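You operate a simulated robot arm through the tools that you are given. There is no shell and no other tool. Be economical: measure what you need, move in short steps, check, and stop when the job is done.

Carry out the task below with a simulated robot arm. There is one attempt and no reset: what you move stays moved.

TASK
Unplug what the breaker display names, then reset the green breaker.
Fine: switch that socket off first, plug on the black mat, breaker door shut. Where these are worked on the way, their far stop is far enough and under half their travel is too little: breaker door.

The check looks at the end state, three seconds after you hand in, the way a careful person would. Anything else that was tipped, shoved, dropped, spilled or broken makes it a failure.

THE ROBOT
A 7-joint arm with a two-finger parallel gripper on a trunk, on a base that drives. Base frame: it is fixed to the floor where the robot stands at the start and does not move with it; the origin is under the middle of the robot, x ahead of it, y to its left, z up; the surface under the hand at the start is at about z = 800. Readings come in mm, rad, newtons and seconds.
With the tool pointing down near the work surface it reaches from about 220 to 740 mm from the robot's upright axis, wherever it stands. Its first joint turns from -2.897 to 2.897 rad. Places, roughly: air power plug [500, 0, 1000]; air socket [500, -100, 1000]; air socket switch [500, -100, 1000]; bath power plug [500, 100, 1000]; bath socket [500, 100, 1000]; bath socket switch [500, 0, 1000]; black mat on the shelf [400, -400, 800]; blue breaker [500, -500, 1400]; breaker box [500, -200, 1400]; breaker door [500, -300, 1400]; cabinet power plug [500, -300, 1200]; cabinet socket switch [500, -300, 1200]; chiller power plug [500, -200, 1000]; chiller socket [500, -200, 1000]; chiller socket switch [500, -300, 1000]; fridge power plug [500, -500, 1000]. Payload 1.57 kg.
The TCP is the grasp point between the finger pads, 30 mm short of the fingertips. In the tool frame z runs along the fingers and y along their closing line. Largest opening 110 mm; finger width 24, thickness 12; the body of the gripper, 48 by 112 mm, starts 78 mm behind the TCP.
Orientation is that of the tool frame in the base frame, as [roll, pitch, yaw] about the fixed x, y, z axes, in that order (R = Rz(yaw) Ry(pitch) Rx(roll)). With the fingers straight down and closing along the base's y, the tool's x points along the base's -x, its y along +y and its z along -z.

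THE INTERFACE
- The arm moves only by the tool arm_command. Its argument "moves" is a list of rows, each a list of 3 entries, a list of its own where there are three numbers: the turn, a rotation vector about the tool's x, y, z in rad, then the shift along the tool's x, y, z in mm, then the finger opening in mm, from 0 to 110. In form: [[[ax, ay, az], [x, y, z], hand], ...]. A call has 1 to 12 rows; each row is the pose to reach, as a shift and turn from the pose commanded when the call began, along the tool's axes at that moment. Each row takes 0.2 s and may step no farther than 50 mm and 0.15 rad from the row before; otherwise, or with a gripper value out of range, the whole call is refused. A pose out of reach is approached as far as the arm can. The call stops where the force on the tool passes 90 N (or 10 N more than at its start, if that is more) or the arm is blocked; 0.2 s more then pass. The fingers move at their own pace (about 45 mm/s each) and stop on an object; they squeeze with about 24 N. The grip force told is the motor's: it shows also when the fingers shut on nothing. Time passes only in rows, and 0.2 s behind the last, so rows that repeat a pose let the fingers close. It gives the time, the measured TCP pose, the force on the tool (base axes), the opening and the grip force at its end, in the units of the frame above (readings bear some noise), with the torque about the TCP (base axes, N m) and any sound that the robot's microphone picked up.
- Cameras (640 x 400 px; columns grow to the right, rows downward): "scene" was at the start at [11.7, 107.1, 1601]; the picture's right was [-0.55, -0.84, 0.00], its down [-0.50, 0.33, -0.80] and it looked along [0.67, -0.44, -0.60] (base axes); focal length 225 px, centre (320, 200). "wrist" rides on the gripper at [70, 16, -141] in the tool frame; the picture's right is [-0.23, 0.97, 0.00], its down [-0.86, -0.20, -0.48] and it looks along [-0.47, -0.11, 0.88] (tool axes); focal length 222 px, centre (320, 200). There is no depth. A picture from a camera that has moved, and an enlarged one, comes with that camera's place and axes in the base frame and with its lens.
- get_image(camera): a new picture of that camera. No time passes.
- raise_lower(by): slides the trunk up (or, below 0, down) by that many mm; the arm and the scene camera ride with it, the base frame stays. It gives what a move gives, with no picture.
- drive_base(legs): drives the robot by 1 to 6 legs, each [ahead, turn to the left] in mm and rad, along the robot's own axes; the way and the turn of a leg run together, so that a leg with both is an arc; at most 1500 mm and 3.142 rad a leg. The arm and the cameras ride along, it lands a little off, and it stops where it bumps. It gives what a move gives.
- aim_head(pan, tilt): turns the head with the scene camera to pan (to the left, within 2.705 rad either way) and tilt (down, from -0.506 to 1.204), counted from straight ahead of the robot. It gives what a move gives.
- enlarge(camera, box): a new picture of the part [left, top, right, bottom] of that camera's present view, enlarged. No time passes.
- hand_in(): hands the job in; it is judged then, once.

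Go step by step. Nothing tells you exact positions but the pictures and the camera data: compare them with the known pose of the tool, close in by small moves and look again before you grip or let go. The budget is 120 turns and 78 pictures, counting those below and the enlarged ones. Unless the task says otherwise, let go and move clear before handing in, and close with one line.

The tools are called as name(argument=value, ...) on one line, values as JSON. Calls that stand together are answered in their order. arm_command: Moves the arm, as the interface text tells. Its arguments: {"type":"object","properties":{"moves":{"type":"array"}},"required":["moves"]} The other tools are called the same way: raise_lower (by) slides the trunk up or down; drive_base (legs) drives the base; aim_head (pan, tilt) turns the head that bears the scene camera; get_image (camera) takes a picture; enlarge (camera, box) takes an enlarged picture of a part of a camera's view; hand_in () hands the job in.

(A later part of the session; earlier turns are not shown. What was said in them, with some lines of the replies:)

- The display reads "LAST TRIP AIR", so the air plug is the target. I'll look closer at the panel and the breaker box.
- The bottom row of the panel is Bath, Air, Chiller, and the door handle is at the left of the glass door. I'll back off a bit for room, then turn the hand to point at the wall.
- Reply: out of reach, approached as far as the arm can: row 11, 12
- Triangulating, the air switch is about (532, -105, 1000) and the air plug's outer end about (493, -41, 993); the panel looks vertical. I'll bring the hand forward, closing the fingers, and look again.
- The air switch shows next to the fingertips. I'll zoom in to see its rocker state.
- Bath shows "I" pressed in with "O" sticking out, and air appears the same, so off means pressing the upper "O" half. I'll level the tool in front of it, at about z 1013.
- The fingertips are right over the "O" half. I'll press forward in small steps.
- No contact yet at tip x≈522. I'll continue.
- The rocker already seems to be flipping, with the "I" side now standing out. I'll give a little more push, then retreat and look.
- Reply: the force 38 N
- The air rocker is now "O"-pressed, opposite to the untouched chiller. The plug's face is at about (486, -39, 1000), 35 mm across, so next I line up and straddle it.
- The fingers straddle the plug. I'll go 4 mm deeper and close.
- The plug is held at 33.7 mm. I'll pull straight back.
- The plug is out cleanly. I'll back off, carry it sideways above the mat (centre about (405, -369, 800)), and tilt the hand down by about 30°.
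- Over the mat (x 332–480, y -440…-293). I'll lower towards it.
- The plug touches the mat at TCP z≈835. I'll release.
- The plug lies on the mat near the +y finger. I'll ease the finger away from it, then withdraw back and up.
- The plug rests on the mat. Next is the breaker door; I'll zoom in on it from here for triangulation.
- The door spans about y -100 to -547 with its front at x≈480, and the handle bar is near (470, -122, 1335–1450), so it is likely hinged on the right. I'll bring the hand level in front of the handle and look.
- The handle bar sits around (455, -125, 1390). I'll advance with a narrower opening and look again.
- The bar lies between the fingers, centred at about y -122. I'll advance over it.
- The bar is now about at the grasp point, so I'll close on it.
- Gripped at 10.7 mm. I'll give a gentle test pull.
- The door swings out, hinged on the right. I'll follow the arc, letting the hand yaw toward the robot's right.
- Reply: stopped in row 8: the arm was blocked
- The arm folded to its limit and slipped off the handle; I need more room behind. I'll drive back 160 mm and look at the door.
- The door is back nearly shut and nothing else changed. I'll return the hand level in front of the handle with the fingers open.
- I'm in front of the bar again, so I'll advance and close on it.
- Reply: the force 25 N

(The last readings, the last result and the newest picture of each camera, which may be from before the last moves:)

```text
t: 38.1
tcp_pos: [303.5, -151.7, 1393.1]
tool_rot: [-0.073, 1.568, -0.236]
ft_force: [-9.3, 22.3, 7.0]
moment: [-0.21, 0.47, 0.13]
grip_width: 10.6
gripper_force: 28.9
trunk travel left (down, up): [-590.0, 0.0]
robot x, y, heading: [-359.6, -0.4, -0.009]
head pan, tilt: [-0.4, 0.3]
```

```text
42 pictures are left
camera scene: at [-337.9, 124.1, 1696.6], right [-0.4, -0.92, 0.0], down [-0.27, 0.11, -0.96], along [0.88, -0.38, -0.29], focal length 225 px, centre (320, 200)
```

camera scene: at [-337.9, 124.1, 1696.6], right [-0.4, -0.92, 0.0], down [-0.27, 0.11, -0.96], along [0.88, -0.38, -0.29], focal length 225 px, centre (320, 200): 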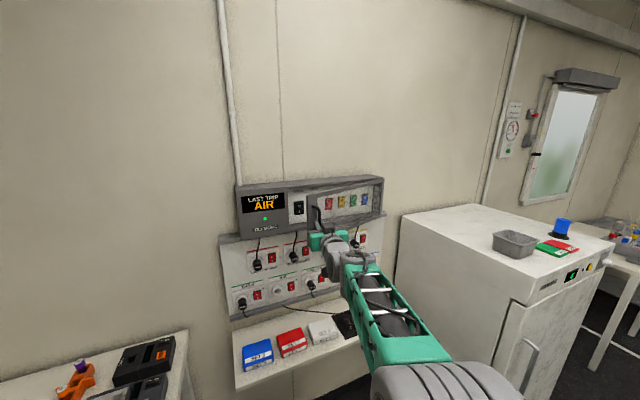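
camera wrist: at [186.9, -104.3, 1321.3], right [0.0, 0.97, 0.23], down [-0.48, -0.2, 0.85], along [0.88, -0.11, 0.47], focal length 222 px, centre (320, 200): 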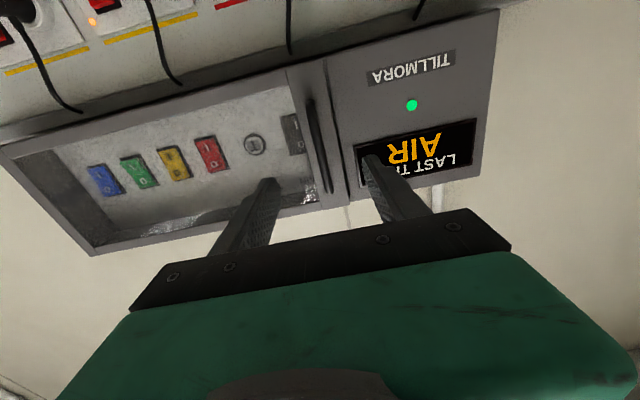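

The door follows well. I'll continue along a slightly refined arc to about 0.8 rad.

arm_command(moves=[[[0.03, 0, 0], [0, -9, -18], 5], [[0.06, 0, 0], [0, -19, -35.4], 5], [[0.09, 0, 0], [0, -32.5, -52], 5], [[0.12, 0, 0], [0, -46.7, -68.3], 5], [[0.15, 0, 0], [0, -62, -84], 5], [[0.18, 0, 0], [0, -77.7, -98.7], 5], [[0.21, 0, 0], [0, -94.2, -112.6], 5], [[0.24, 0, 0], [0, -111.2, -125.6], 5], [[0.27, 0, 0], [0, -129, -137.8], 5], [[0.3, 0, 0], [0, -147.4, -149], 5]])

get_image(camera="scene")

```text
t: 40.3
tcp_pos: [137.9, -276.6, 1387.4]
tool_rot: [2.704, 1.564, 2.239]
ft_force: [10.0, -8.4, 10.3]
moment: [-0.79, -0.08, -0.01]
grip_width: 11.1
gripper_force: 28.9
trunk travel left (down, up): [-590.0, 0.0]
robot x, y, heading: [-362.8, 2.9, -0.008]
head pan, tilt: [-0.4, 0.3]
```

```text
41 pictures are left
camera scene: at [-333.8, 118.3, 1696.8], right [-0.4, -0.92, 0.0], down [-0.27, 0.12, -0.95], along [0.88, -0.38, -0.3], focal length 225 px, centre (320, 200)
```

scene: 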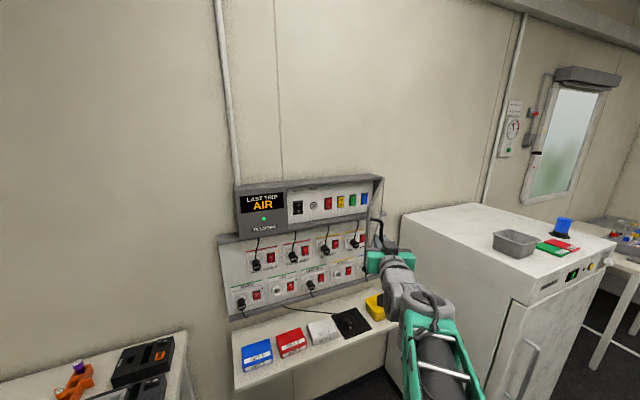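

The breakers are exposed and forces are small. I'll continue opening to about 1.4 rad.

arm_command(moves=[[[0.03, 0, 0], [0, -21, -4.2], 5], [[0.06, 0, 0], [0, -42.5, -7.6], 5], [[0.09, 0, 0], [0, -64, -9.6], 5], [[0.12, 0, 0], [0, -85.5, -10.7], 5], [[0.15, 0, 0], [0, -107, -10.7], 5], [[0.18, 0, 0], [0, -128.6, -9.7], 5], [[0.21, 0, 0], [0, -150, -7.5], 5], [[0.24, 0, 0], [0, -171.4, -4.3], 5], [[0.27, 0, 0], [0, -192.6, 0], 5], [[0.3, 0, 0], [0, -213.5, 5.3], 5], [[0.33, 0, 0], [0, -234, 11.8], 5], [[0.36, 0, 0], [0, -254.3, 19.2], 5]])

get_image(camera="scene")

```text
t: 42.9
tcp_pos: [46.4, -496.2, 1389.1]
tool_rot: [2.683, 1.566, 1.891]
ft_force: [-31.1, 58.0, -26.7]
moment: [-4.09, 3.13, 25.15]
grip_width: 10.3
gripper_force: 28.5
trunk travel left (down, up): [-590.0, 0.0]
robot x, y, heading: [-361.6, 3.1, 0.004]
head pan, tilt: [-0.4, 0.3]
```

```text
40 pictures are left
camera scene: at [-337.6, 129.2, 1695.8], right [-0.39, -0.92, 0.01], down [-0.27, 0.11, -0.96], along [0.88, -0.37, -0.29], focal length 225 px, centre (320, 200)
```

scene: 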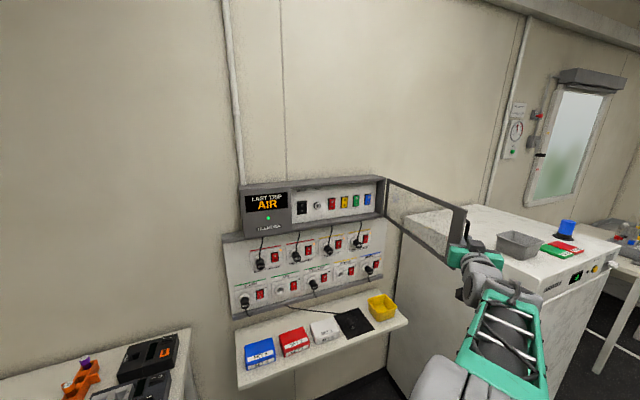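

The door is wide open (about 78°), and pressure is building so it's likely near its stop. I'll open the fingers and withdraw.

arm_command(moves=[[[0, 0, 0], [0, 8, 0], 30], [[0, 0, 0], [0, 8, 0], 50], [[0, 0, 0], [0, 8, -20], 60], [[0, 0, 0], [0, 8, -50], 60], [[0, 0, 0], [0, 8, -90], 60]])

get_image(camera="scene")

```text
t: 43.3
tcp_pos: [36.9, -493.5, 1388.6]
tool_rot: [2.887, 1.562, 2.088]
ft_force: [-38.8, 43.0, -12.0]
moment: [-4.96, 2.2, 13.24]
grip_width: 42.6
gripper_force: 0.1
trunk travel left (down, up): [-590.0, 0.0]
robot x, y, heading: [-362.5, 2.1, -0.001]
head pan, tilt: [-0.4, 0.3]
stopped in row 2: the force on the tool passed its limit at 102 N (the readings are from after the stop); the commanded pose is now the measured one
```

```text
39 pictures are left
camera scene: at [-350.8, 131.2, 1696.4], right [-0.39, -0.92, 0.0], down [-0.26, 0.11, -0.96], along [0.88, -0.37, -0.29], focal length 225 px, centre (320, 200)
```

scene: 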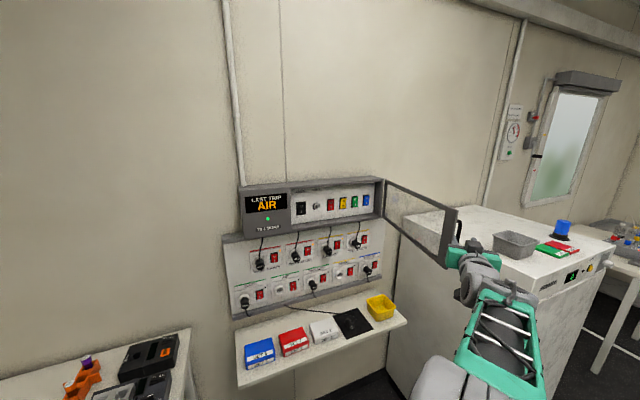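

enlarge(camera="scene", box=[400, 190, 540, 290])

get_image(camera="wrist")

```text
4.00 times, centred on (470, 240) of scene
camera zoom: at [-350.8, 131.2, 1696.4], right [-0.39, -0.92, 0.0], down [-0.26, 0.11, -0.96], along [0.88, -0.37, -0.29], focal length 898 px, centre (-280, 40)
```

zoom: 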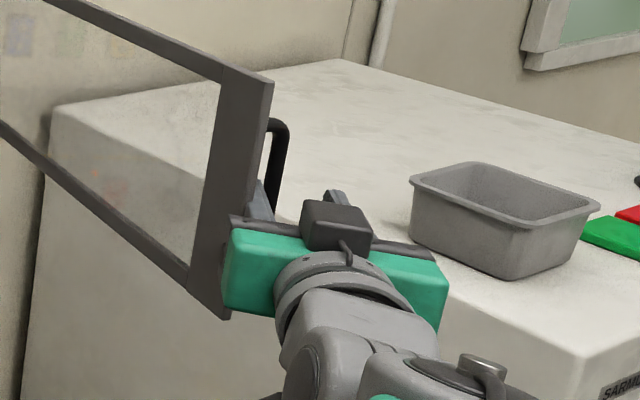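

```text
37 pictures are left
camera wrist: at [-51.9, -380.5, 1319.9], right [0.7, 0.68, 0.23], down [-0.47, 0.2, 0.86], along [0.54, -0.71, 0.46], focal length 222 px, centre (320, 200)
```

wrist: 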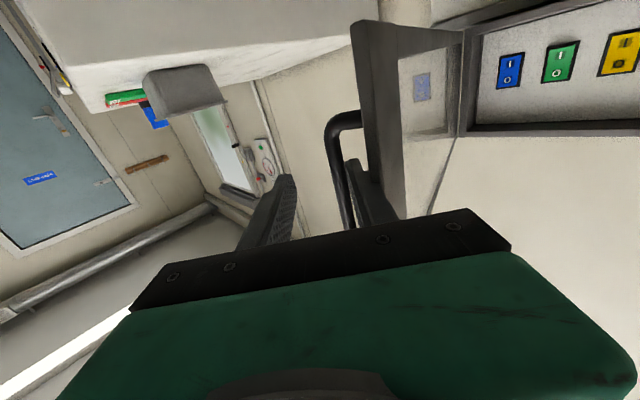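

The gripper body rests against the door's free edge. I'll back straight out along the tool axis.

arm_command(moves=[[[0, 0, 0], [0, -6, -4], 43], [[0, 0, 0], [0, -8, -15], 43], [[0, 0, 0], [0, -8, -35], 43], [[0, 0, 0], [0, -8, -60], 43], [[0, 0, 0], [0, -8, -90], 43]])

get_image(camera="scene")

```text
t: 44.5
tcp_pos: [-35.0, -449.5, 1384.2]
tool_rot: [2.609, 1.556, 1.788]
ft_force: [-0.2, 0.0, 1.4]
moment: [0.05, 0.03, 0.01]
grip_width: 43.3
gripper_force: 0.1
trunk travel left (down, up): [-590.0, 0.0]
robot x, y, heading: [-362.6, 2.1, -0.006]
head pan, tilt: [-0.4, 0.3]
```

```text
36 pictures are left
camera scene: at [-347.4, 120.5, 1697.1], right [-0.4, -0.92, 0.0], down [-0.27, 0.12, -0.96], along [0.88, -0.38, -0.29], focal length 225 px, centre (320, 200)
```

scene: 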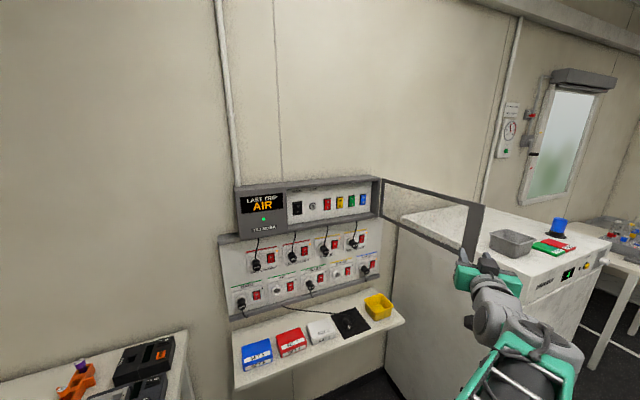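

I'm clear and the door stays open. I'll zoom in on the breakers.

enlarge(camera="scene", box=[280, 170, 390, 235])

```text
5.82 times, centred on (335, 202) of scene
camera zoom: at [-347.4, 120.5, 1697.1], right [-0.4, -0.92, 0.0], down [-0.27, 0.12, -0.96], along [0.88, -0.38, -0.29], focal length 1307 px, centre (233, 186)
```

zoom: 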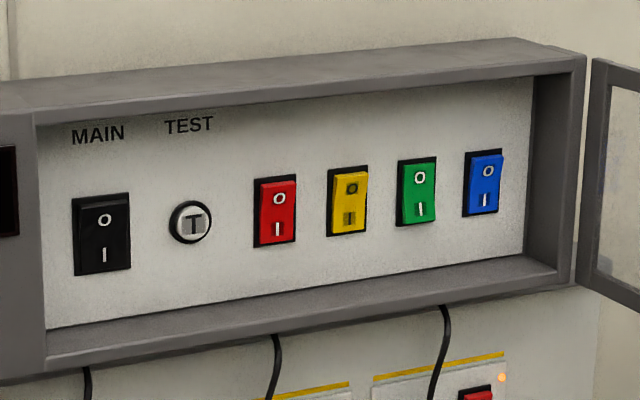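

Green's lower "I" side stands out, so it is tripped or off and needs a press on "I", at about (520, -416, 1370). I'll swing the hand away from the door and straighten it, fingers closed.

arm_command(moves=[[[-0.137, 0, 0], [0, 30, 1], 30], [[-0.274, 0, 0], [4, 60, 2], 15], [[-0.41, 0, 0], [8, 90, 3], 0], [[-0.547, 0, 0], [10, 120, 3], 0], [[-0.684, 0, 0], [12, 150, 4], 0], [[-0.821, 0, 0], [14, 180.6, 4.2], 0]])

```text
t: 45.9
tcp_pos: [113.4, -324.2, 1372.0]
tool_rot: [2.084, 1.557, 2.095]
ft_force: [-0.2, 0.8, -0.2]
moment: [0.0, -0.01, 0.03]
grip_width: 0.1
gripper_force: 21.2
trunk travel left (down, up): [-590.0, 0.0]
robot x, y, heading: [-363.7, 1.1, -0.004]
head pan, tilt: [-0.4, 0.3]
```

arm_command(moves=[[[0, 0, 0], [0, -23, 34], 0], [[0, 0, 0], [0, -46, 68], 0], [[0, 0, 0], [1, -69, 102], 0], [[0, 0, 0], [2, -92, 137], 0]])

drive_base(legs=[[140, 0]])

enlarge(camera="wrist", box=[160, 20, 480, 220])

get_image(camera="scene")

```text
t: 46.9
tcp_pos: [249.7, -420.7, 1368.0]
tool_rot: [2.105, 1.555, 2.116]
ft_force: [-0.9, -1.0, -0.3]
moment: [0.02, -0.01, 0.0]
grip_width: 0.0
gripper_force: 21.7
trunk travel left (down, up): [-590.0, 0.0]
robot x, y, heading: [-361.8, 1.1, -0.003]
head pan, tilt: [-0.4, 0.3]
```

```text
t: 48.2
tcp_pos: [386.1, -417.8, 1368.4]
tool_rot: [2.156, 1.558, 2.172]
ft_force: [0.2, 0.3, -0.4]
moment: [-0.01, -0.04, 0.0]
grip_width: 0.0
gripper_force: 21.0
trunk travel left (down, up): [-590.0, 0.0]
robot x, y, heading: [-223.5, 4.7, 0.001]
head pan, tilt: [-0.4, 0.3]
```

```text
2.00 times, centred on (320, 120) of wrist
camera zoom: at [244.2, -402.5, 1299.8], right [-0.01, 0.97, 0.24], down [-0.47, -0.22, 0.86], along [0.88, -0.1, 0.46], focal length 444 px, centre (320, 360)
```

zoom: 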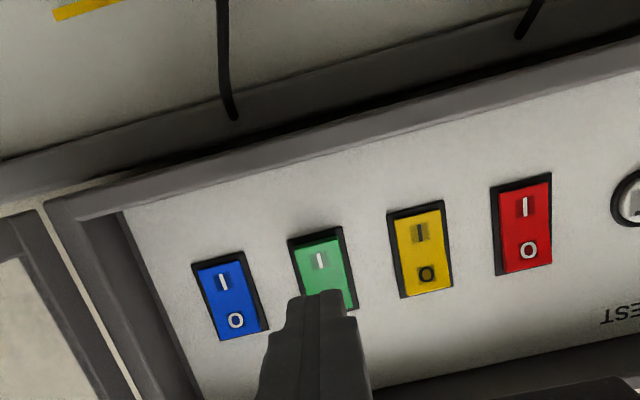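

```text
33 pictures are left
camera scene: at [-198.7, 119.5, 1696.8], right [-0.39, -0.92, 0.0], down [-0.27, 0.11, -0.96], along [0.88, -0.37, -0.3], focal length 225 px, centre (320, 200)
```

scene: 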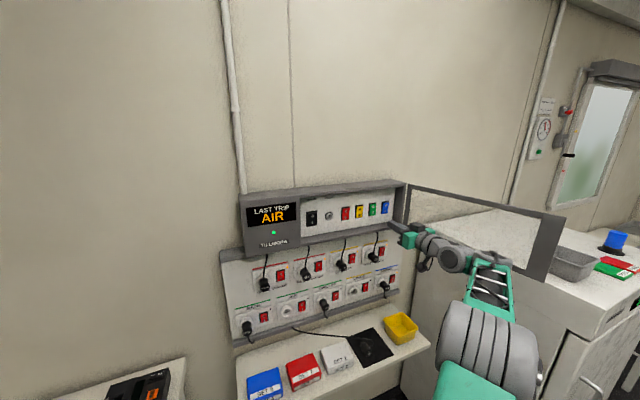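

Green's "I" half is at about (522, -417, 1373), directly ahead of the tips. I'll advance to just short of it.

arm_command(moves=[[[0, 0, 0], [-2, 1, 30], 0], [[0, 0, 0], [-3, 1, 60], 0], [[0, 0, 0], [-4, 1, 85], 0]])

enlarge(camera="wrist", box=[240, 80, 400, 180])

```text
t: 49.0
tcp_pos: [474.5, -416.8, 1371.7]
tool_rot: [2.092, 1.558, 2.108]
ft_force: [-0.3, 0.3, 0.2]
moment: [-0.03, 0.0, -0.01]
grip_width: 0.1
gripper_force: 20.6
trunk travel left (down, up): [-590.0, 0.0]
robot x, y, heading: [-222.3, -0.4, -0.001]
head pan, tilt: [-0.4, 0.3]
```

```text
4.00 times, centred on (320, 130) of wrist
camera zoom: at [331.6, -401.7, 1303.4], right [-0.01, 0.97, 0.24], down [-0.47, -0.22, 0.86], along [0.88, -0.1, 0.46], focal length 888 px, centre (320, 480)
```

zoom: 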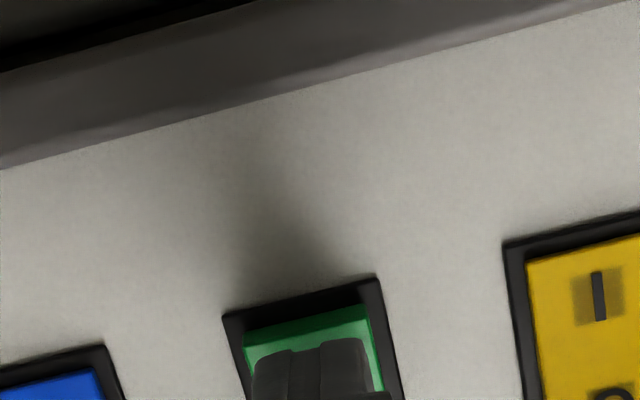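

The tips cover the protruding "I" half. I'll press slowly.

arm_command(moves=[[[0, 0, 0], [0, 0, 4], 0], [[0, 0, 0], [0, 0, 8], 0], [[0, 0, 0], [0, 0, 11], 0], [[0, 0, 0], [0, 0, 14], 0]])

enlarge(camera="wrist", box=[240, 80, 400, 180])

```text
t: 50.0
tcp_pos: [486.6, -416.1, 1372.0]
tool_rot: [2.16, 1.555, 2.174]
ft_force: [-2.4, -0.5, -2.1]
moment: [0.01, 0.05, 0.0]
grip_width: 0.0
gripper_force: 21.1
trunk travel left (down, up): [-590.0, 0.0]
robot x, y, heading: [-222.8, -0.3, -0.003]
head pan, tilt: [-0.4, 0.3]
```

```text
4.00 times, centred on (320, 130) of wrist
camera zoom: at [343.5, -401.0, 1303.5], right [-0.01, 0.97, 0.24], down [-0.47, -0.22, 0.86], along [0.88, -0.1, 0.46], focal length 888 px, centre (320, 480)
```

zoom: 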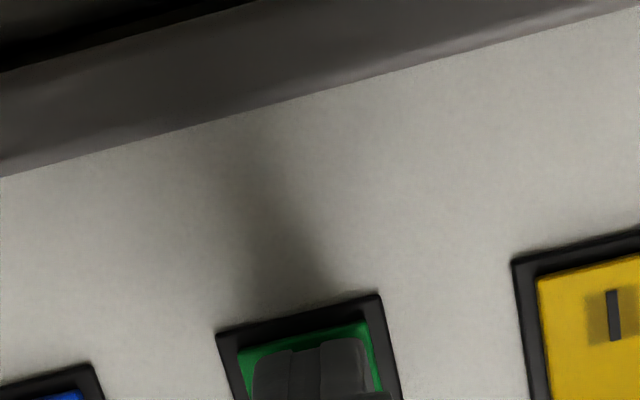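

The rocker is moving under light force (about 2 N). I'll press a few mm more, as with the socket switch.

arm_command(moves=[[[0, 0, 0], [0, 0, 2], 0], [[0, 0, 0], [0, 0, 4], 0], [[0, 0, 0], [0, 0, 4], 0]])

```text
t: 50.8
tcp_pos: [486.7, -416.9, 1371.7]
tool_rot: [2.076, 1.554, 2.089]
ft_force: [-22.0, 0.8, -9.2]
moment: [-0.16, 0.03, -0.08]
grip_width: 0.2
gripper_force: 21.0
trunk travel left (down, up): [-590.0, 0.0]
robot x, y, heading: [-225.2, -3.8, 0.001]
head pan, tilt: [-0.4, 0.3]
```

arm_command(moves=[[[0, 0, 0], [0, 0, 2], 0], [[0, 0, 0], [0, 0, -20], 0], [[0, 0, 0], [0, 0, -60], 0], [[0, 0, 0], [0, 0, -100], 0]])

enlarge(camera="wrist", box=[240, 90, 400, 190])

enlarge(camera="scene", box=[300, 170, 440, 260])

```text
t: 51.8
tcp_pos: [386.5, -414.9, 1373.3]
tool_rot: [2.058, 1.559, 2.075]
ft_force: [0.8, -0.7, 0.1]
moment: [-0.01, -0.03, 0.04]
grip_width: 0.1
gripper_force: 21.8
trunk travel left (down, up): [-590.0, 0.0]
robot x, y, heading: [-222.5, -0.7, 0.003]
head pan, tilt: [-0.4, 0.3]
```

```text
4.00 times, centred on (320, 140) of wrist
camera zoom: at [244.8, -399.6, 1304.5], right [-0.01, 0.97, 0.24], down [-0.47, -0.22, 0.86], along [0.88, -0.1, 0.46], focal length 888 px, centre (320, 440)
```

zoom: 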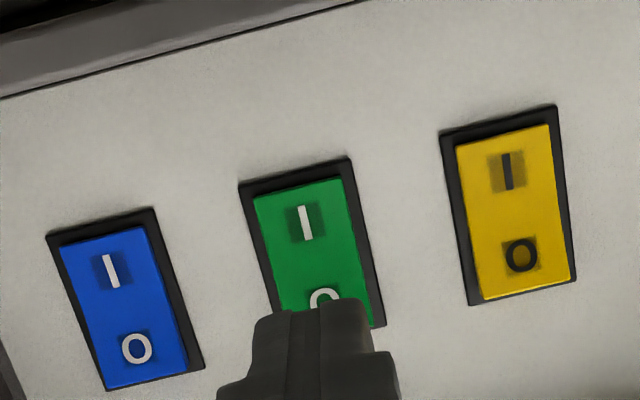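

```text
4.44 times, centred on (370, 215) of scene
camera zoom: at [-200.8, 119.6, 1696.9], right [-0.39, -0.92, 0.0], down [-0.27, 0.11, -0.96], along [0.88, -0.37, -0.3], focal length 998 px, centre (98, 133)
```

zoom: 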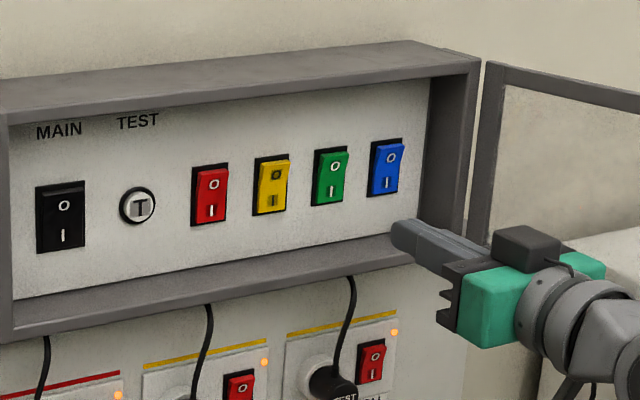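

Green now looks like its neighbours, so it is reset. To shut the door I'll drive back, bring the open hand around, and re-grip the handle with the tool pointing straight ahead.

drive_base(legs=[[-140, 0]])

arm_command(moves=[[[0, 0, 0], [-4, 12, -45], 0], [[0, 0, 0], [-8, 20, -90], 20], [[0, 0, 0], [-12, 15, -135], 40], [[0, 0, 0], [-15, 5, -180], 50], [[0, 0, 0], [-15, -10, -225], 50], [[0, 0, 0], [-15, -30, -265], 50], [[0, 0, 0], [-15, -50, -295], 50]])

aim_head(pan=-0.75, tilt=0.4)

get_image(camera="scene")

get_image(camera="wrist")

```text
t: 53.2
tcp_pos: [247.0, -414.7, 1372.0]
tool_rot: [2.072, 1.558, 2.086]
ft_force: [0.0, 0.0, -0.3]
moment: [0.0, 0.0, -0.03]
grip_width: 0.2
gripper_force: 21.2
trunk travel left (down, up): [-590.0, 0.0]
robot x, y, heading: [-364.5, 1.5, 0.003]
head pan, tilt: [-0.4, 0.3]
```

```text
t: 54.8
tcp_pos: [45.0, -465.2, 1372.7]
tool_rot: [2.501, 1.546, 2.461]
ft_force: [0.1, -0.9, -0.1]
moment: [-0.01, -0.04, 0.08]
grip_width: 50.1
gripper_force: 0.0
out of reach, approached as far as the arm can: row 5, 6, 7
trunk travel left (down, up): [-590.0, 0.0]
robot x, y, heading: [-365.7, -0.3, 0.002]
head pan, tilt: [-0.4, 0.3]
```

```text
t: 55.6
tcp_pos: [47.6, -460.6, 1372.9]
tool_rot: [2.622, 1.546, 2.586]
ft_force: [0.3, 0.5, -0.1]
moment: [-0.04, 0.03, 0.0]
grip_width: 50.0
gripper_force: 0.1
trunk travel left (down, up): [-590.0, 0.0]
robot x, y, heading: [-363.7, -3.3, 0.004]
head pan, tilt: [-0.75, 0.4]
```

```text
28 pictures are left
camera scene: at [-360.0, 92.5, 1687.6], right [-0.68, -0.73, 0.0], down [-0.29, 0.26, -0.92], along [0.68, -0.63, -0.39], focal length 225 px, centre (320, 200)
```

scene: 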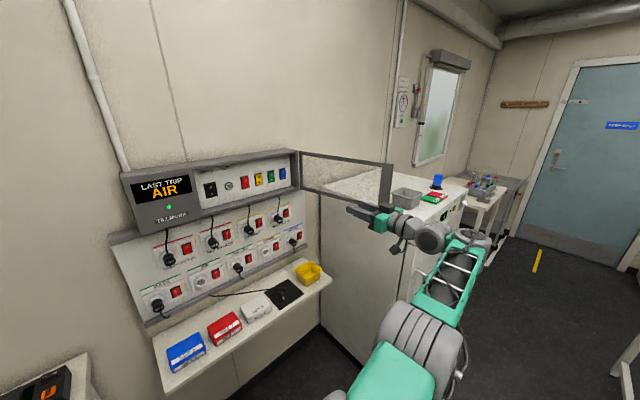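

```text
27 pictures are left
camera wrist: at [-96.2, -439.7, 1306.8], right [0.04, 0.97, 0.24], down [-0.47, -0.19, 0.86], along [0.88, -0.15, 0.45], focal length 222 px, centre (320, 200)
```

wrist: 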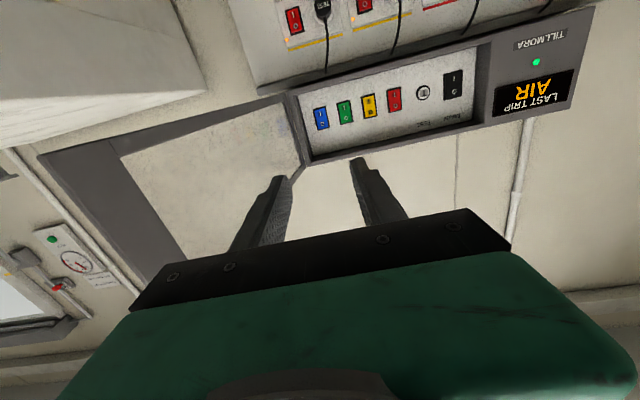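

The door swung to about 105° (edge near (63, -665)), too far around for the arm from here. I'll tuck the arm and reposition the robot further back and to the right, outside the door.

arm_command(moves=[[[0, 0, 0], [0, 40, 10], 30], [[0, 0, 0], [0, 85, 20], 10], [[0, 0, 0], [0, 130, 30], 0], [[0, 0, 0], [0, 175, 40], 0], [[0, 0, 0], [0, 220, 50], 0], [[0, 0, 0], [0, 265, 60], 0], [[0, 0, 0], [0, 300, 60], 0]])

drive_base(legs=[[-130, 0]])

aim_head(pan=-1.4, tilt=0.6)

get_image(camera="scene")

```text
t: 57.1
tcp_pos: [59.7, -293.0, 1344.3]
tool_rot: [2.238, 1.464, 1.96]
ft_force: [0.1, 0.2, 0.3]
moment: [-0.01, -0.03, -0.02]
grip_width: 0.1
gripper_force: 21.4
trunk travel left (down, up): [-590.0, 0.0]
robot x, y, heading: [-364.3, 3.1, 0.004]
head pan, tilt: [-0.75, 0.4]
stopped in row 7: the arm was blocked; the commanded pose is now the measured one
```

```text
t: 58.4
tcp_pos: [-70.5, -294.9, 1346.1]
tool_rot: [2.229, 1.465, 1.954]
ft_force: [0.2, 0.2, 0.7]
moment: [0.02, -0.01, 0.01]
grip_width: 0.0
gripper_force: 20.9
trunk travel left (down, up): [-590.0, 0.0]
robot x, y, heading: [-496.5, 3.2, 0.0]
head pan, tilt: [-0.75, 0.4]
```

```text
t: 59.4
tcp_pos: [-70.5, -295.6, 1345.6]
tool_rot: [2.235, 1.465, 1.958]
ft_force: [0.6, 0.2, 0.3]
moment: [0.02, -0.01, -0.01]
grip_width: 0.0
gripper_force: 20.7
trunk travel left (down, up): [-590.0, 0.0]
robot x, y, heading: [-495.6, 0.5, -0.003]
head pan, tilt: [-1.4, 0.6]
```

```text
26 pictures are left
camera scene: at [-542.3, 68.1, 1669.4], right [-0.99, -0.17, 0.0], down [-0.1, 0.56, -0.83], along [0.14, -0.81, -0.56], focal length 225 px, centre (320, 200)
```

scene: 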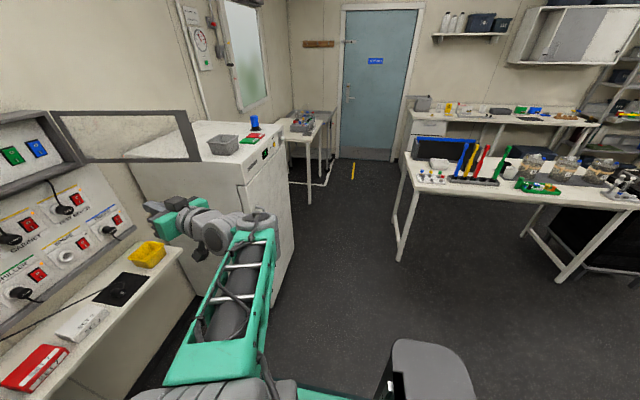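

The floor to the right is free. I'll turn right, drive 420 mm and turn back to face the open door.

drive_base(legs=[[0, -1.571], [420, 0], [0, 1.571]])

aim_head(pan=0.0, tilt=0.4)

get_image(camera="scene")

```text
t: 69.7
tcp_pos: [-81.6, -698.2, 1345.5]
tool_rot: [2.235, 1.464, 1.964]
ft_force: [1.8, 1.7, 0.1]
moment: [0.02, 0.04, -0.03]
grip_width: 0.0
gripper_force: 21.2
trunk travel left (down, up): [-590.0, 0.0]
robot x, y, heading: [-509.8, -401.9, 0.005]
head pan, tilt: [-1.4, 0.6]
```

```text
t: 71.2
tcp_pos: [-82.7, -699.1, 1345.1]
tool_rot: [2.236, 1.464, 1.963]
ft_force: [0.2, -0.9, -1.2]
moment: [-0.02, -0.03, -0.04]
grip_width: 0.1
gripper_force: 21.1
trunk travel left (down, up): [-590.0, 0.0]
robot x, y, heading: [-511.3, -403.9, 0.005]
head pan, tilt: [0.0, 0.4]
```

```text
25 pictures are left
camera scene: at [-479.6, -249.8, 1687.5], right [0.01, -1.0, 0.0], down [-0.39, 0.0, -0.92], along [0.92, 0.01, -0.39], focal length 225 px, centre (320, 200)
```

scene: 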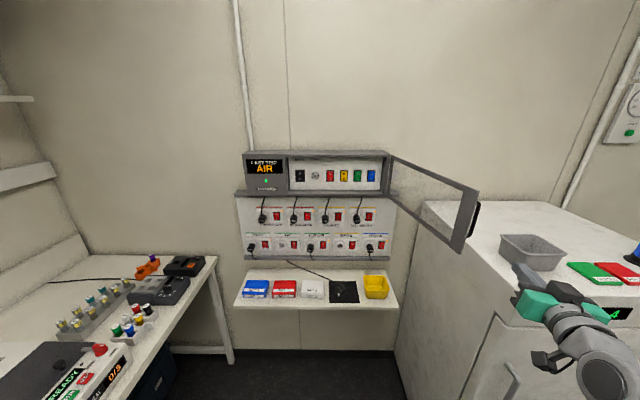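

A very good view: the door edge is near (63, -652) and the handle bar around (60, -689, 1390). I'll align the hand with the door's line, level, with the bar ahead and a small opening.

arm_command(moves=[[[-0.128, -0.017, -0.021], [-20, 6, 0], 15], [[-0.255, -0.033, -0.042], [-40, 12, 15], 30], [[-0.383, -0.05, -0.063], [-48.5, 18, 40], 40], [[-0.51, -0.066, -0.084], [-48.5, 22.8, 62], 40]])

get_image(camera="wrist")

enlarge(camera="scene", box=[400, 150, 560, 280])

```text
t: 72.2
tcp_pos: [-27.5, -695.6, 1391.9]
tool_rot: [0.785, 1.547, 0.962]
ft_force: [-0.3, 0.3, 0.4]
moment: [-0.02, 0.02, -0.04]
grip_width: 40.1
gripper_force: 0.1
out of reach, approached as far as the arm can: row 4
trunk travel left (down, up): [-590.0, 0.0]
robot x, y, heading: [-510.5, -405.6, 0.006]
head pan, tilt: [0.0, 0.4]
```

```text
24 pictures are left
camera wrist: at [-169.2, -702.3, 1320.0], right [-0.17, 0.95, 0.24], down [-0.45, -0.3, 0.84], along [0.88, 0.04, 0.48], focal length 222 px, centre (320, 200)
```

wrist: 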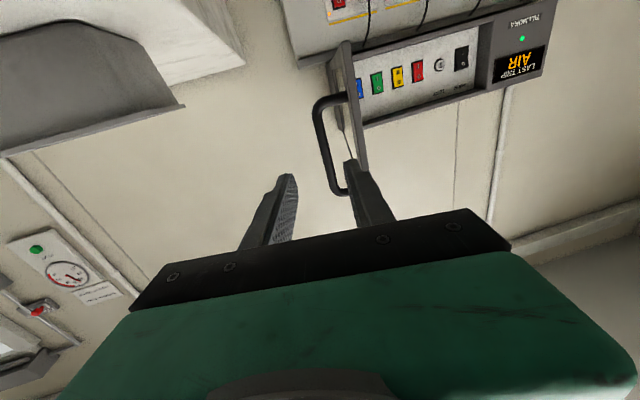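

```text
3.08 times, centred on (480, 215) of scene
camera zoom: at [-480.5, -248.3, 1687.4], right [0.01, -1.0, 0.0], down [-0.39, 0.0, -0.92], along [0.92, 0.01, -0.39], focal length 691 px, centre (-172, 154)
```

zoom: 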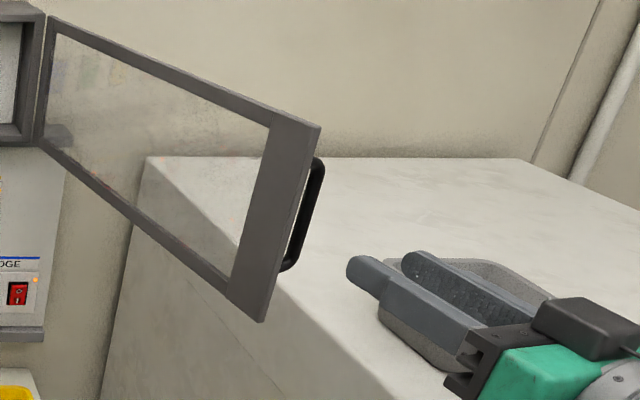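

The bar is at (65, -668, 1394): 11 mm to tool +y and 96 mm ahead. I'll centre and advance partway.

arm_command(moves=[[[0, 0, 0], [0, 6, 20], 32], [[0, 0, 0], [0, 11, 45], 32], [[0, 0, 0], [0, 11, 58], 32]])

enlarge(camera="wrist", box=[220, 60, 460, 210])

```text
t: 73.0
tcp_pos: [29.2, -675.2, 1391.4]
tool_rot: [0.847, 1.545, 1.02]
ft_force: [-0.7, -0.7, -0.6]
moment: [0.0, -0.02, -0.01]
grip_width: 32.1
gripper_force: 0.1
trunk travel left (down, up): [-590.0, 0.0]
robot x, y, heading: [-512.8, -404.3, 0.009]
head pan, tilt: [0.0, 0.4]
```

```text
2.67 times, centred on (340, 135) of wrist
camera zoom: at [-113.5, -682.4, 1319.9], right [-0.17, 0.95, 0.25], down [-0.45, -0.3, 0.84], along [0.88, 0.04, 0.48], focal length 592 px, centre (267, 373)
```

zoom: 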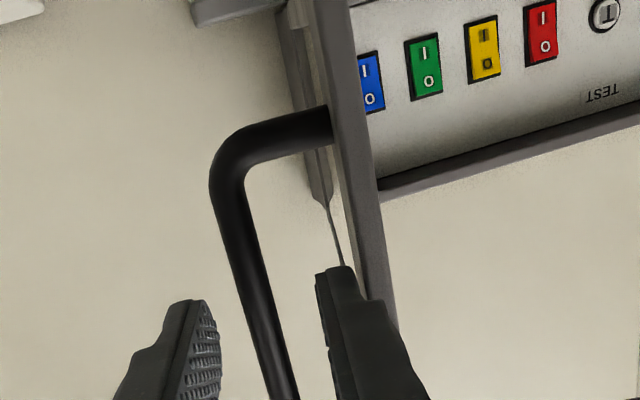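

The bar is nearly centred between the fingers. I'll nudge -3 mm and go in the rest of the way, then close.

arm_command(moves=[[[0, 0, 0], [0, -3, 8], 32], [[0, 0, 0], [0, -3, 18], 32], [[0, 0, 0], [0, -3, 28], 32], [[0, 0, 0], [0, -3, 34], 32], [[0, 0, 0], [0, -3, 34], 20], [[0, 0, 0], [0, -3, 34], 5], [[0, 0, 0], [0, -3, 34], 5]])

enlarge(camera="wrist", box=[220, 60, 460, 210])

```text
t: 74.7
tcp_pos: [63.4, -672.8, 1393.4]
tool_rot: [0.831, 1.546, 1.008]
ft_force: [0.3, -0.1, -0.7]
moment: [-0.53, -0.3, 0.01]
grip_width: 11.3
gripper_force: 25.8
trunk travel left (down, up): [-590.0, 0.0]
robot x, y, heading: [-508.2, -406.2, 0.008]
head pan, tilt: [0.0, 0.4]
```

```text
2.67 times, centred on (340, 135) of wrist
camera zoom: at [-78.4, -679.9, 1322.0], right [-0.17, 0.95, 0.25], down [-0.45, -0.3, 0.84], along [0.88, 0.04, 0.48], focal length 592 px, centre (267, 373)
```

zoom: 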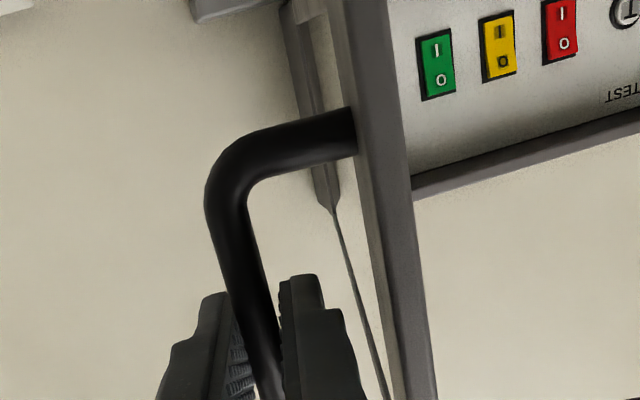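

Firmly gripped. Circle-fitting the three handle positions gives a hinge at about (467, -543) and radius 424. I'll swing the door closed along that arc.

arm_command(moves=[[[0.02, 0, 0], [0, 21, -2], 5], [[0.05, 0, 0], [0, 42.5, -3.5], 5], [[0.08, 0, 0], [0, 63.7, -3.8], 5], [[0.11, 0, 0], [0, 84.9, -2.8], 5], [[0.14, 0, 0], [0, 106, -0.9], 5], [[0.17, 0, 0], [0, 127, 2.2], 5], [[0.2, 0, 0], [0, 147.8, 6.2], 5], [[0.23, 0, 0], [0, 168.3, 11.3], 5], [[0.26, 0, 0], [0, 188.5, 17.4], 5], [[0.29, 0, 0], [0, 208.4, 24.6], 5], [[0.32, 0, 0], [0, 228, 32.6], 5], [[0.35, 0, 0], [0, 247.2, 41.7], 5]])

```text
t: 77.2
tcp_pos: [63.6, -422.3, 1398.6]
tool_rot: [1.299, 1.546, 1.123]
ft_force: [-5.6, 2.7, -20.0]
moment: [-0.69, 0.21, 0.03]
grip_width: 11.3
gripper_force: 28.8
trunk travel left (down, up): [-590.0, 0.0]
robot x, y, heading: [-511.0, -404.2, 0.005]
head pan, tilt: [0.0, 0.4]
```

The door follows smoothly. I'll continue to about 0.58 rad.

arm_command(moves=[[[0.01, 0, 0], [3, 21, 3], 5], [[0.02, 0, 0], [5, 41.7, 6.9], 5], [[0.03, 0, 0], [6, 62, 12], 5], [[0.04, 0, 0], [7, 82.5, 18], 5], [[0.06, 0, 0], [7, 102.5, 25.3], 5], [[0.08, 0, 0], [8, 122.1, 33.2], 5], [[0.1, 0, 0], [8, 141.3, 42.3], 5], [[0.12, 0, 0], [8, 160, 52.1], 5], [[0.12, 0, 0], [9, 178, 63.2], 5], [[0.12, 0, 0], [9, 195.7, 74.8], 5], [[0.12, 0, 0], [9, 229.1, 100.8], 5], [[0.1, 0, 0], [9, 259.6, 130.3], 5]])

get_image(camera="scene")

```text
t: 79.8
tcp_pos: [235.5, -186.7, 1398.4]
tool_rot: [1.289, 1.546, 1.018]
ft_force: [0.5, 0.4, 3.5]
moment: [-0.85, -0.47, 0.1]
grip_width: 11.4
gripper_force: 28.6
trunk travel left (down, up): [-590.0, 0.0]
robot x, y, heading: [-509.7, -403.6, 0.003]
head pan, tilt: [0.0, 0.4]
```

```text
20 pictures are left
camera scene: at [-479.8, -248.9, 1687.5], right [0.01, -1.0, 0.0], down [-0.39, 0.0, -0.92], along [0.92, 0.01, -0.39], focal length 225 px, centre (320, 200)
```

scene: 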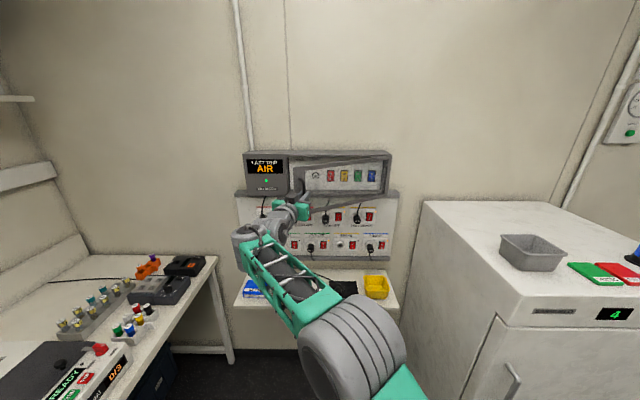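

The door is about 30° open. The arm is near its reach, so I'll carry the gripped handle along by driving forward with a slight left turn that follows the arc.

drive_base(legs=[[108, 0.058]])

```text
t: 81.1
tcp_pos: [334.7, -139.9, 1396.8]
tool_rot: [1.336, 1.547, 1.12]
ft_force: [2.6, -5.6, -0.3]
moment: [-0.71, -0.15, 0.1]
grip_width: 11.3
gripper_force: 28.5
trunk travel left (down, up): [-590.0, 0.0]
robot x, y, heading: [-397.0, -401.4, 0.067]
head pan, tilt: [0.0, 0.4]
```

It works nicely. One more short drive, then I'll finish with the arm.

drive_base(legs=[[75, 0.014]])

```text
t: 82.1
tcp_pos: [405.4, -123.7, 1396.8]
tool_rot: [1.317, 1.546, 1.114]
ft_force: [1.1, -0.6, 0.8]
moment: [-0.64, 0.12, 0.13]
grip_width: 11.0
gripper_force: 29.3
trunk travel left (down, up): [-590.0, 0.0]
robot x, y, heading: [-322.3, -395.5, 0.082]
head pan, tilt: [0.0, 0.4]
```

arm_command(moves=[[[0, 0, 0], [0, 2.5, 9], 5], [[0, 0, 0], [0, 5, 18], 5], [[0, 0, 0], [0, 7, 25], 5], [[0, 0, 0], [0, 8.5, 30], 5], [[0, 0, 0], [0, 9, 33], 5]])

get_image(camera="scene")

```text
t: 83.3
tcp_pos: [438.9, -121.3, 1399.6]
tool_rot: [1.264, 1.548, 1.06]
ft_force: [-20.2, 2.0, -7.9]
moment: [-0.7, 0.16, 0.0]
grip_width: 11.4
gripper_force: 28.7
trunk travel left (down, up): [-590.0, 0.0]
robot x, y, heading: [-321.2, -392.3, 0.086]
head pan, tilt: [0.0, 0.4]
```

```text
19 pictures are left
camera scene: at [-306.6, -236.9, 1687.4], right [0.08, -1.0, 0.0], down [-0.39, -0.03, -0.92], along [0.92, 0.08, -0.39], focal length 225 px, centre (320, 200)
```

scene: 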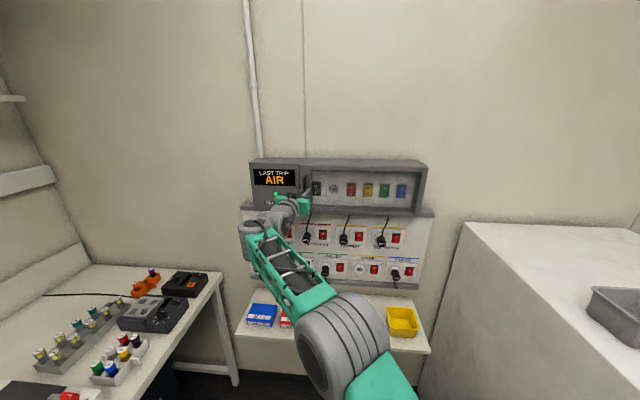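

The door meets its stop (20 N push). I'll release gently and back away.

arm_command(moves=[[[0, 0, 0], [0, 0, 0], 20], [[0, 0, 0], [0, 0, 0], 36], [[0, 0, 0], [0, 0, 0], 44], [[0, 0, 0], [0, 0, -15], 44], [[0, 0, 0], [0, 0, -40], 44], [[0, 0, 0], [0, 0, -75], 44], [[0, 0, 0], [0, -30, -105], 44]])

drive_base(legs=[[-150, 0]])

enlarge(camera="scene", box=[220, 140, 460, 340])

get_image(camera="wrist")

```text
t: 84.9
tcp_pos: [330.5, -131.4, 1397.0]
tool_rot: [1.294, 1.544, 1.09]
ft_force: [-0.1, 0.4, -0.1]
moment: [-0.02, -0.01, 0.01]
grip_width: 43.7
gripper_force: 0.1
trunk travel left (down, up): [-590.0, 0.0]
robot x, y, heading: [-321.5, -397.4, 0.078]
head pan, tilt: [0.0, 0.4]
```

```text
t: 86.3
tcp_pos: [180.7, -142.5, 1397.2]
tool_rot: [1.278, 1.545, 1.074]
ft_force: [-0.5, -0.6, 0.2]
moment: [0.03, 0.02, 0.04]
grip_width: 43.9
gripper_force: 0.2
trunk travel left (down, up): [-590.0, 0.0]
robot x, y, heading: [-475.5, -407.7, 0.079]
head pan, tilt: [0.0, 0.4]
```

```text
2.00 times, centred on (340, 240) of scene
camera zoom: at [-454.6, -250.2, 1687.6], right [0.08, -1.0, 0.0], down [-0.39, -0.03, -0.92], along [0.92, 0.07, -0.39], focal length 449 px, centre (280, 120)
```

zoom: 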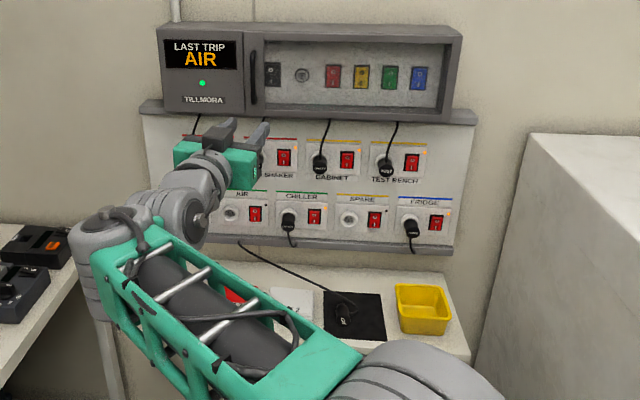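

```text
17 pictures are left
camera wrist: at [45.1, -96.7, 1327.2], right [0.19, 0.95, 0.25], down [-0.52, -0.12, 0.85], along [0.83, -0.29, 0.47], focal length 222 px, centre (320, 200)
```

wrist: 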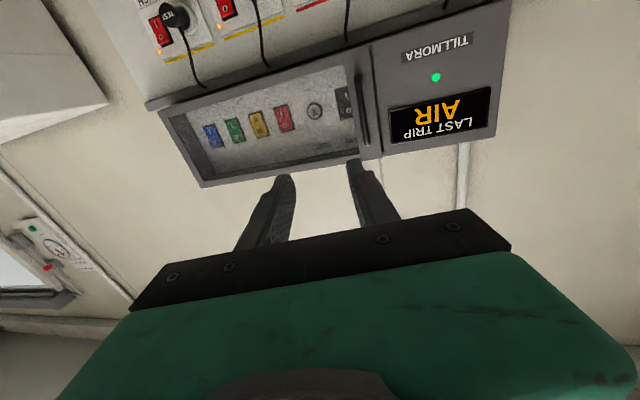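

I'll check closely that the door is flush, the breaker state, and the lamps.

enlarge(camera="wrist", box=[190, 50, 430, 190])

enlarge(camera="scene", box=[320, 210, 450, 315])

enlarge(camera="scene", box=[290, 145, 400, 205])

```text
2.67 times, centred on (310, 120) of wrist
camera zoom: at [45.1, -96.7, 1327.2], right [0.19, 0.95, 0.25], down [-0.52, -0.12, 0.85], along [0.83, -0.29, 0.47], focal length 592 px, centre (347, 413)
```

zoom: 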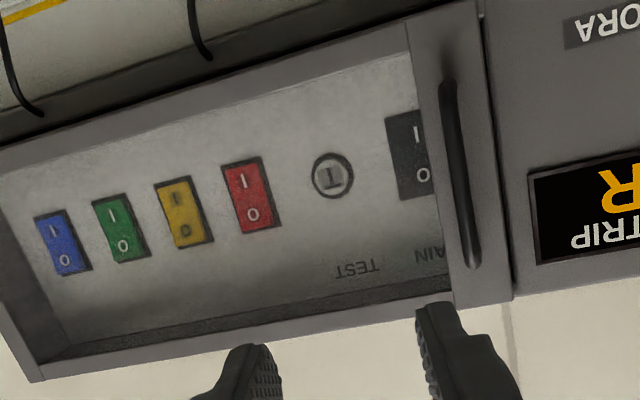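

```text
3.81 times, centred on (385, 262) of scene
camera zoom: at [-454.6, -250.2, 1687.6], right [0.08, -1.0, 0.0], down [-0.39, -0.03, -0.92], along [0.92, 0.07, -0.39], focal length 856 px, centre (72, -38)
```

zoom: 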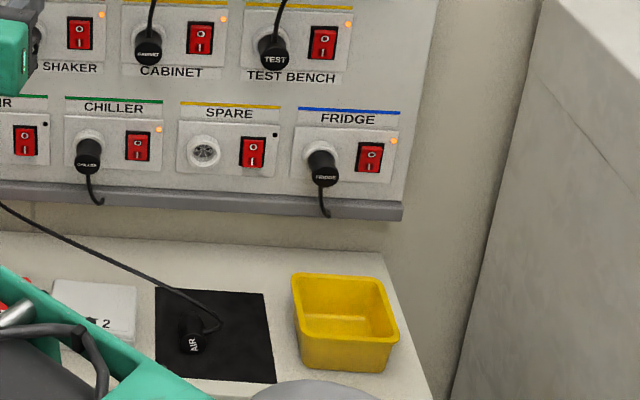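

```text
5.82 times, centred on (345, 175) of scene
camera zoom: at [-454.6, -250.2, 1687.6], right [0.08, -1.0, 0.0], down [-0.39, -0.03, -0.92], along [0.92, 0.07, -0.39], focal length 1307 px, centre (174, 346)
```

zoom: 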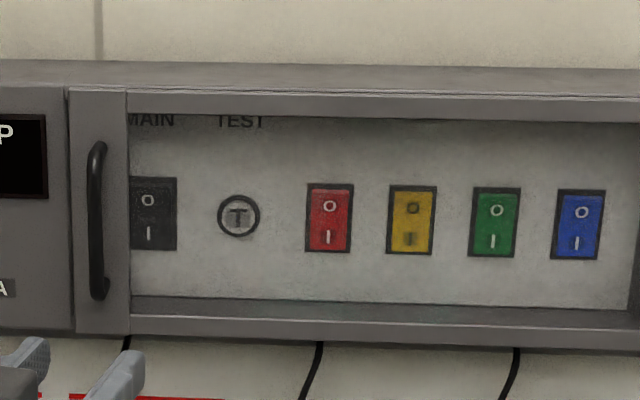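

The chiller lamp is lit again, the air socket is off, the plug lies on the mat, the door is shut and nothing else has moved. I'm handing in.

hand_in()

```text
The job is handed in.
```

The air socket is switched off, its plug is unplugged and on the black mat, the green breaker is reset, and the breaker door is shut.
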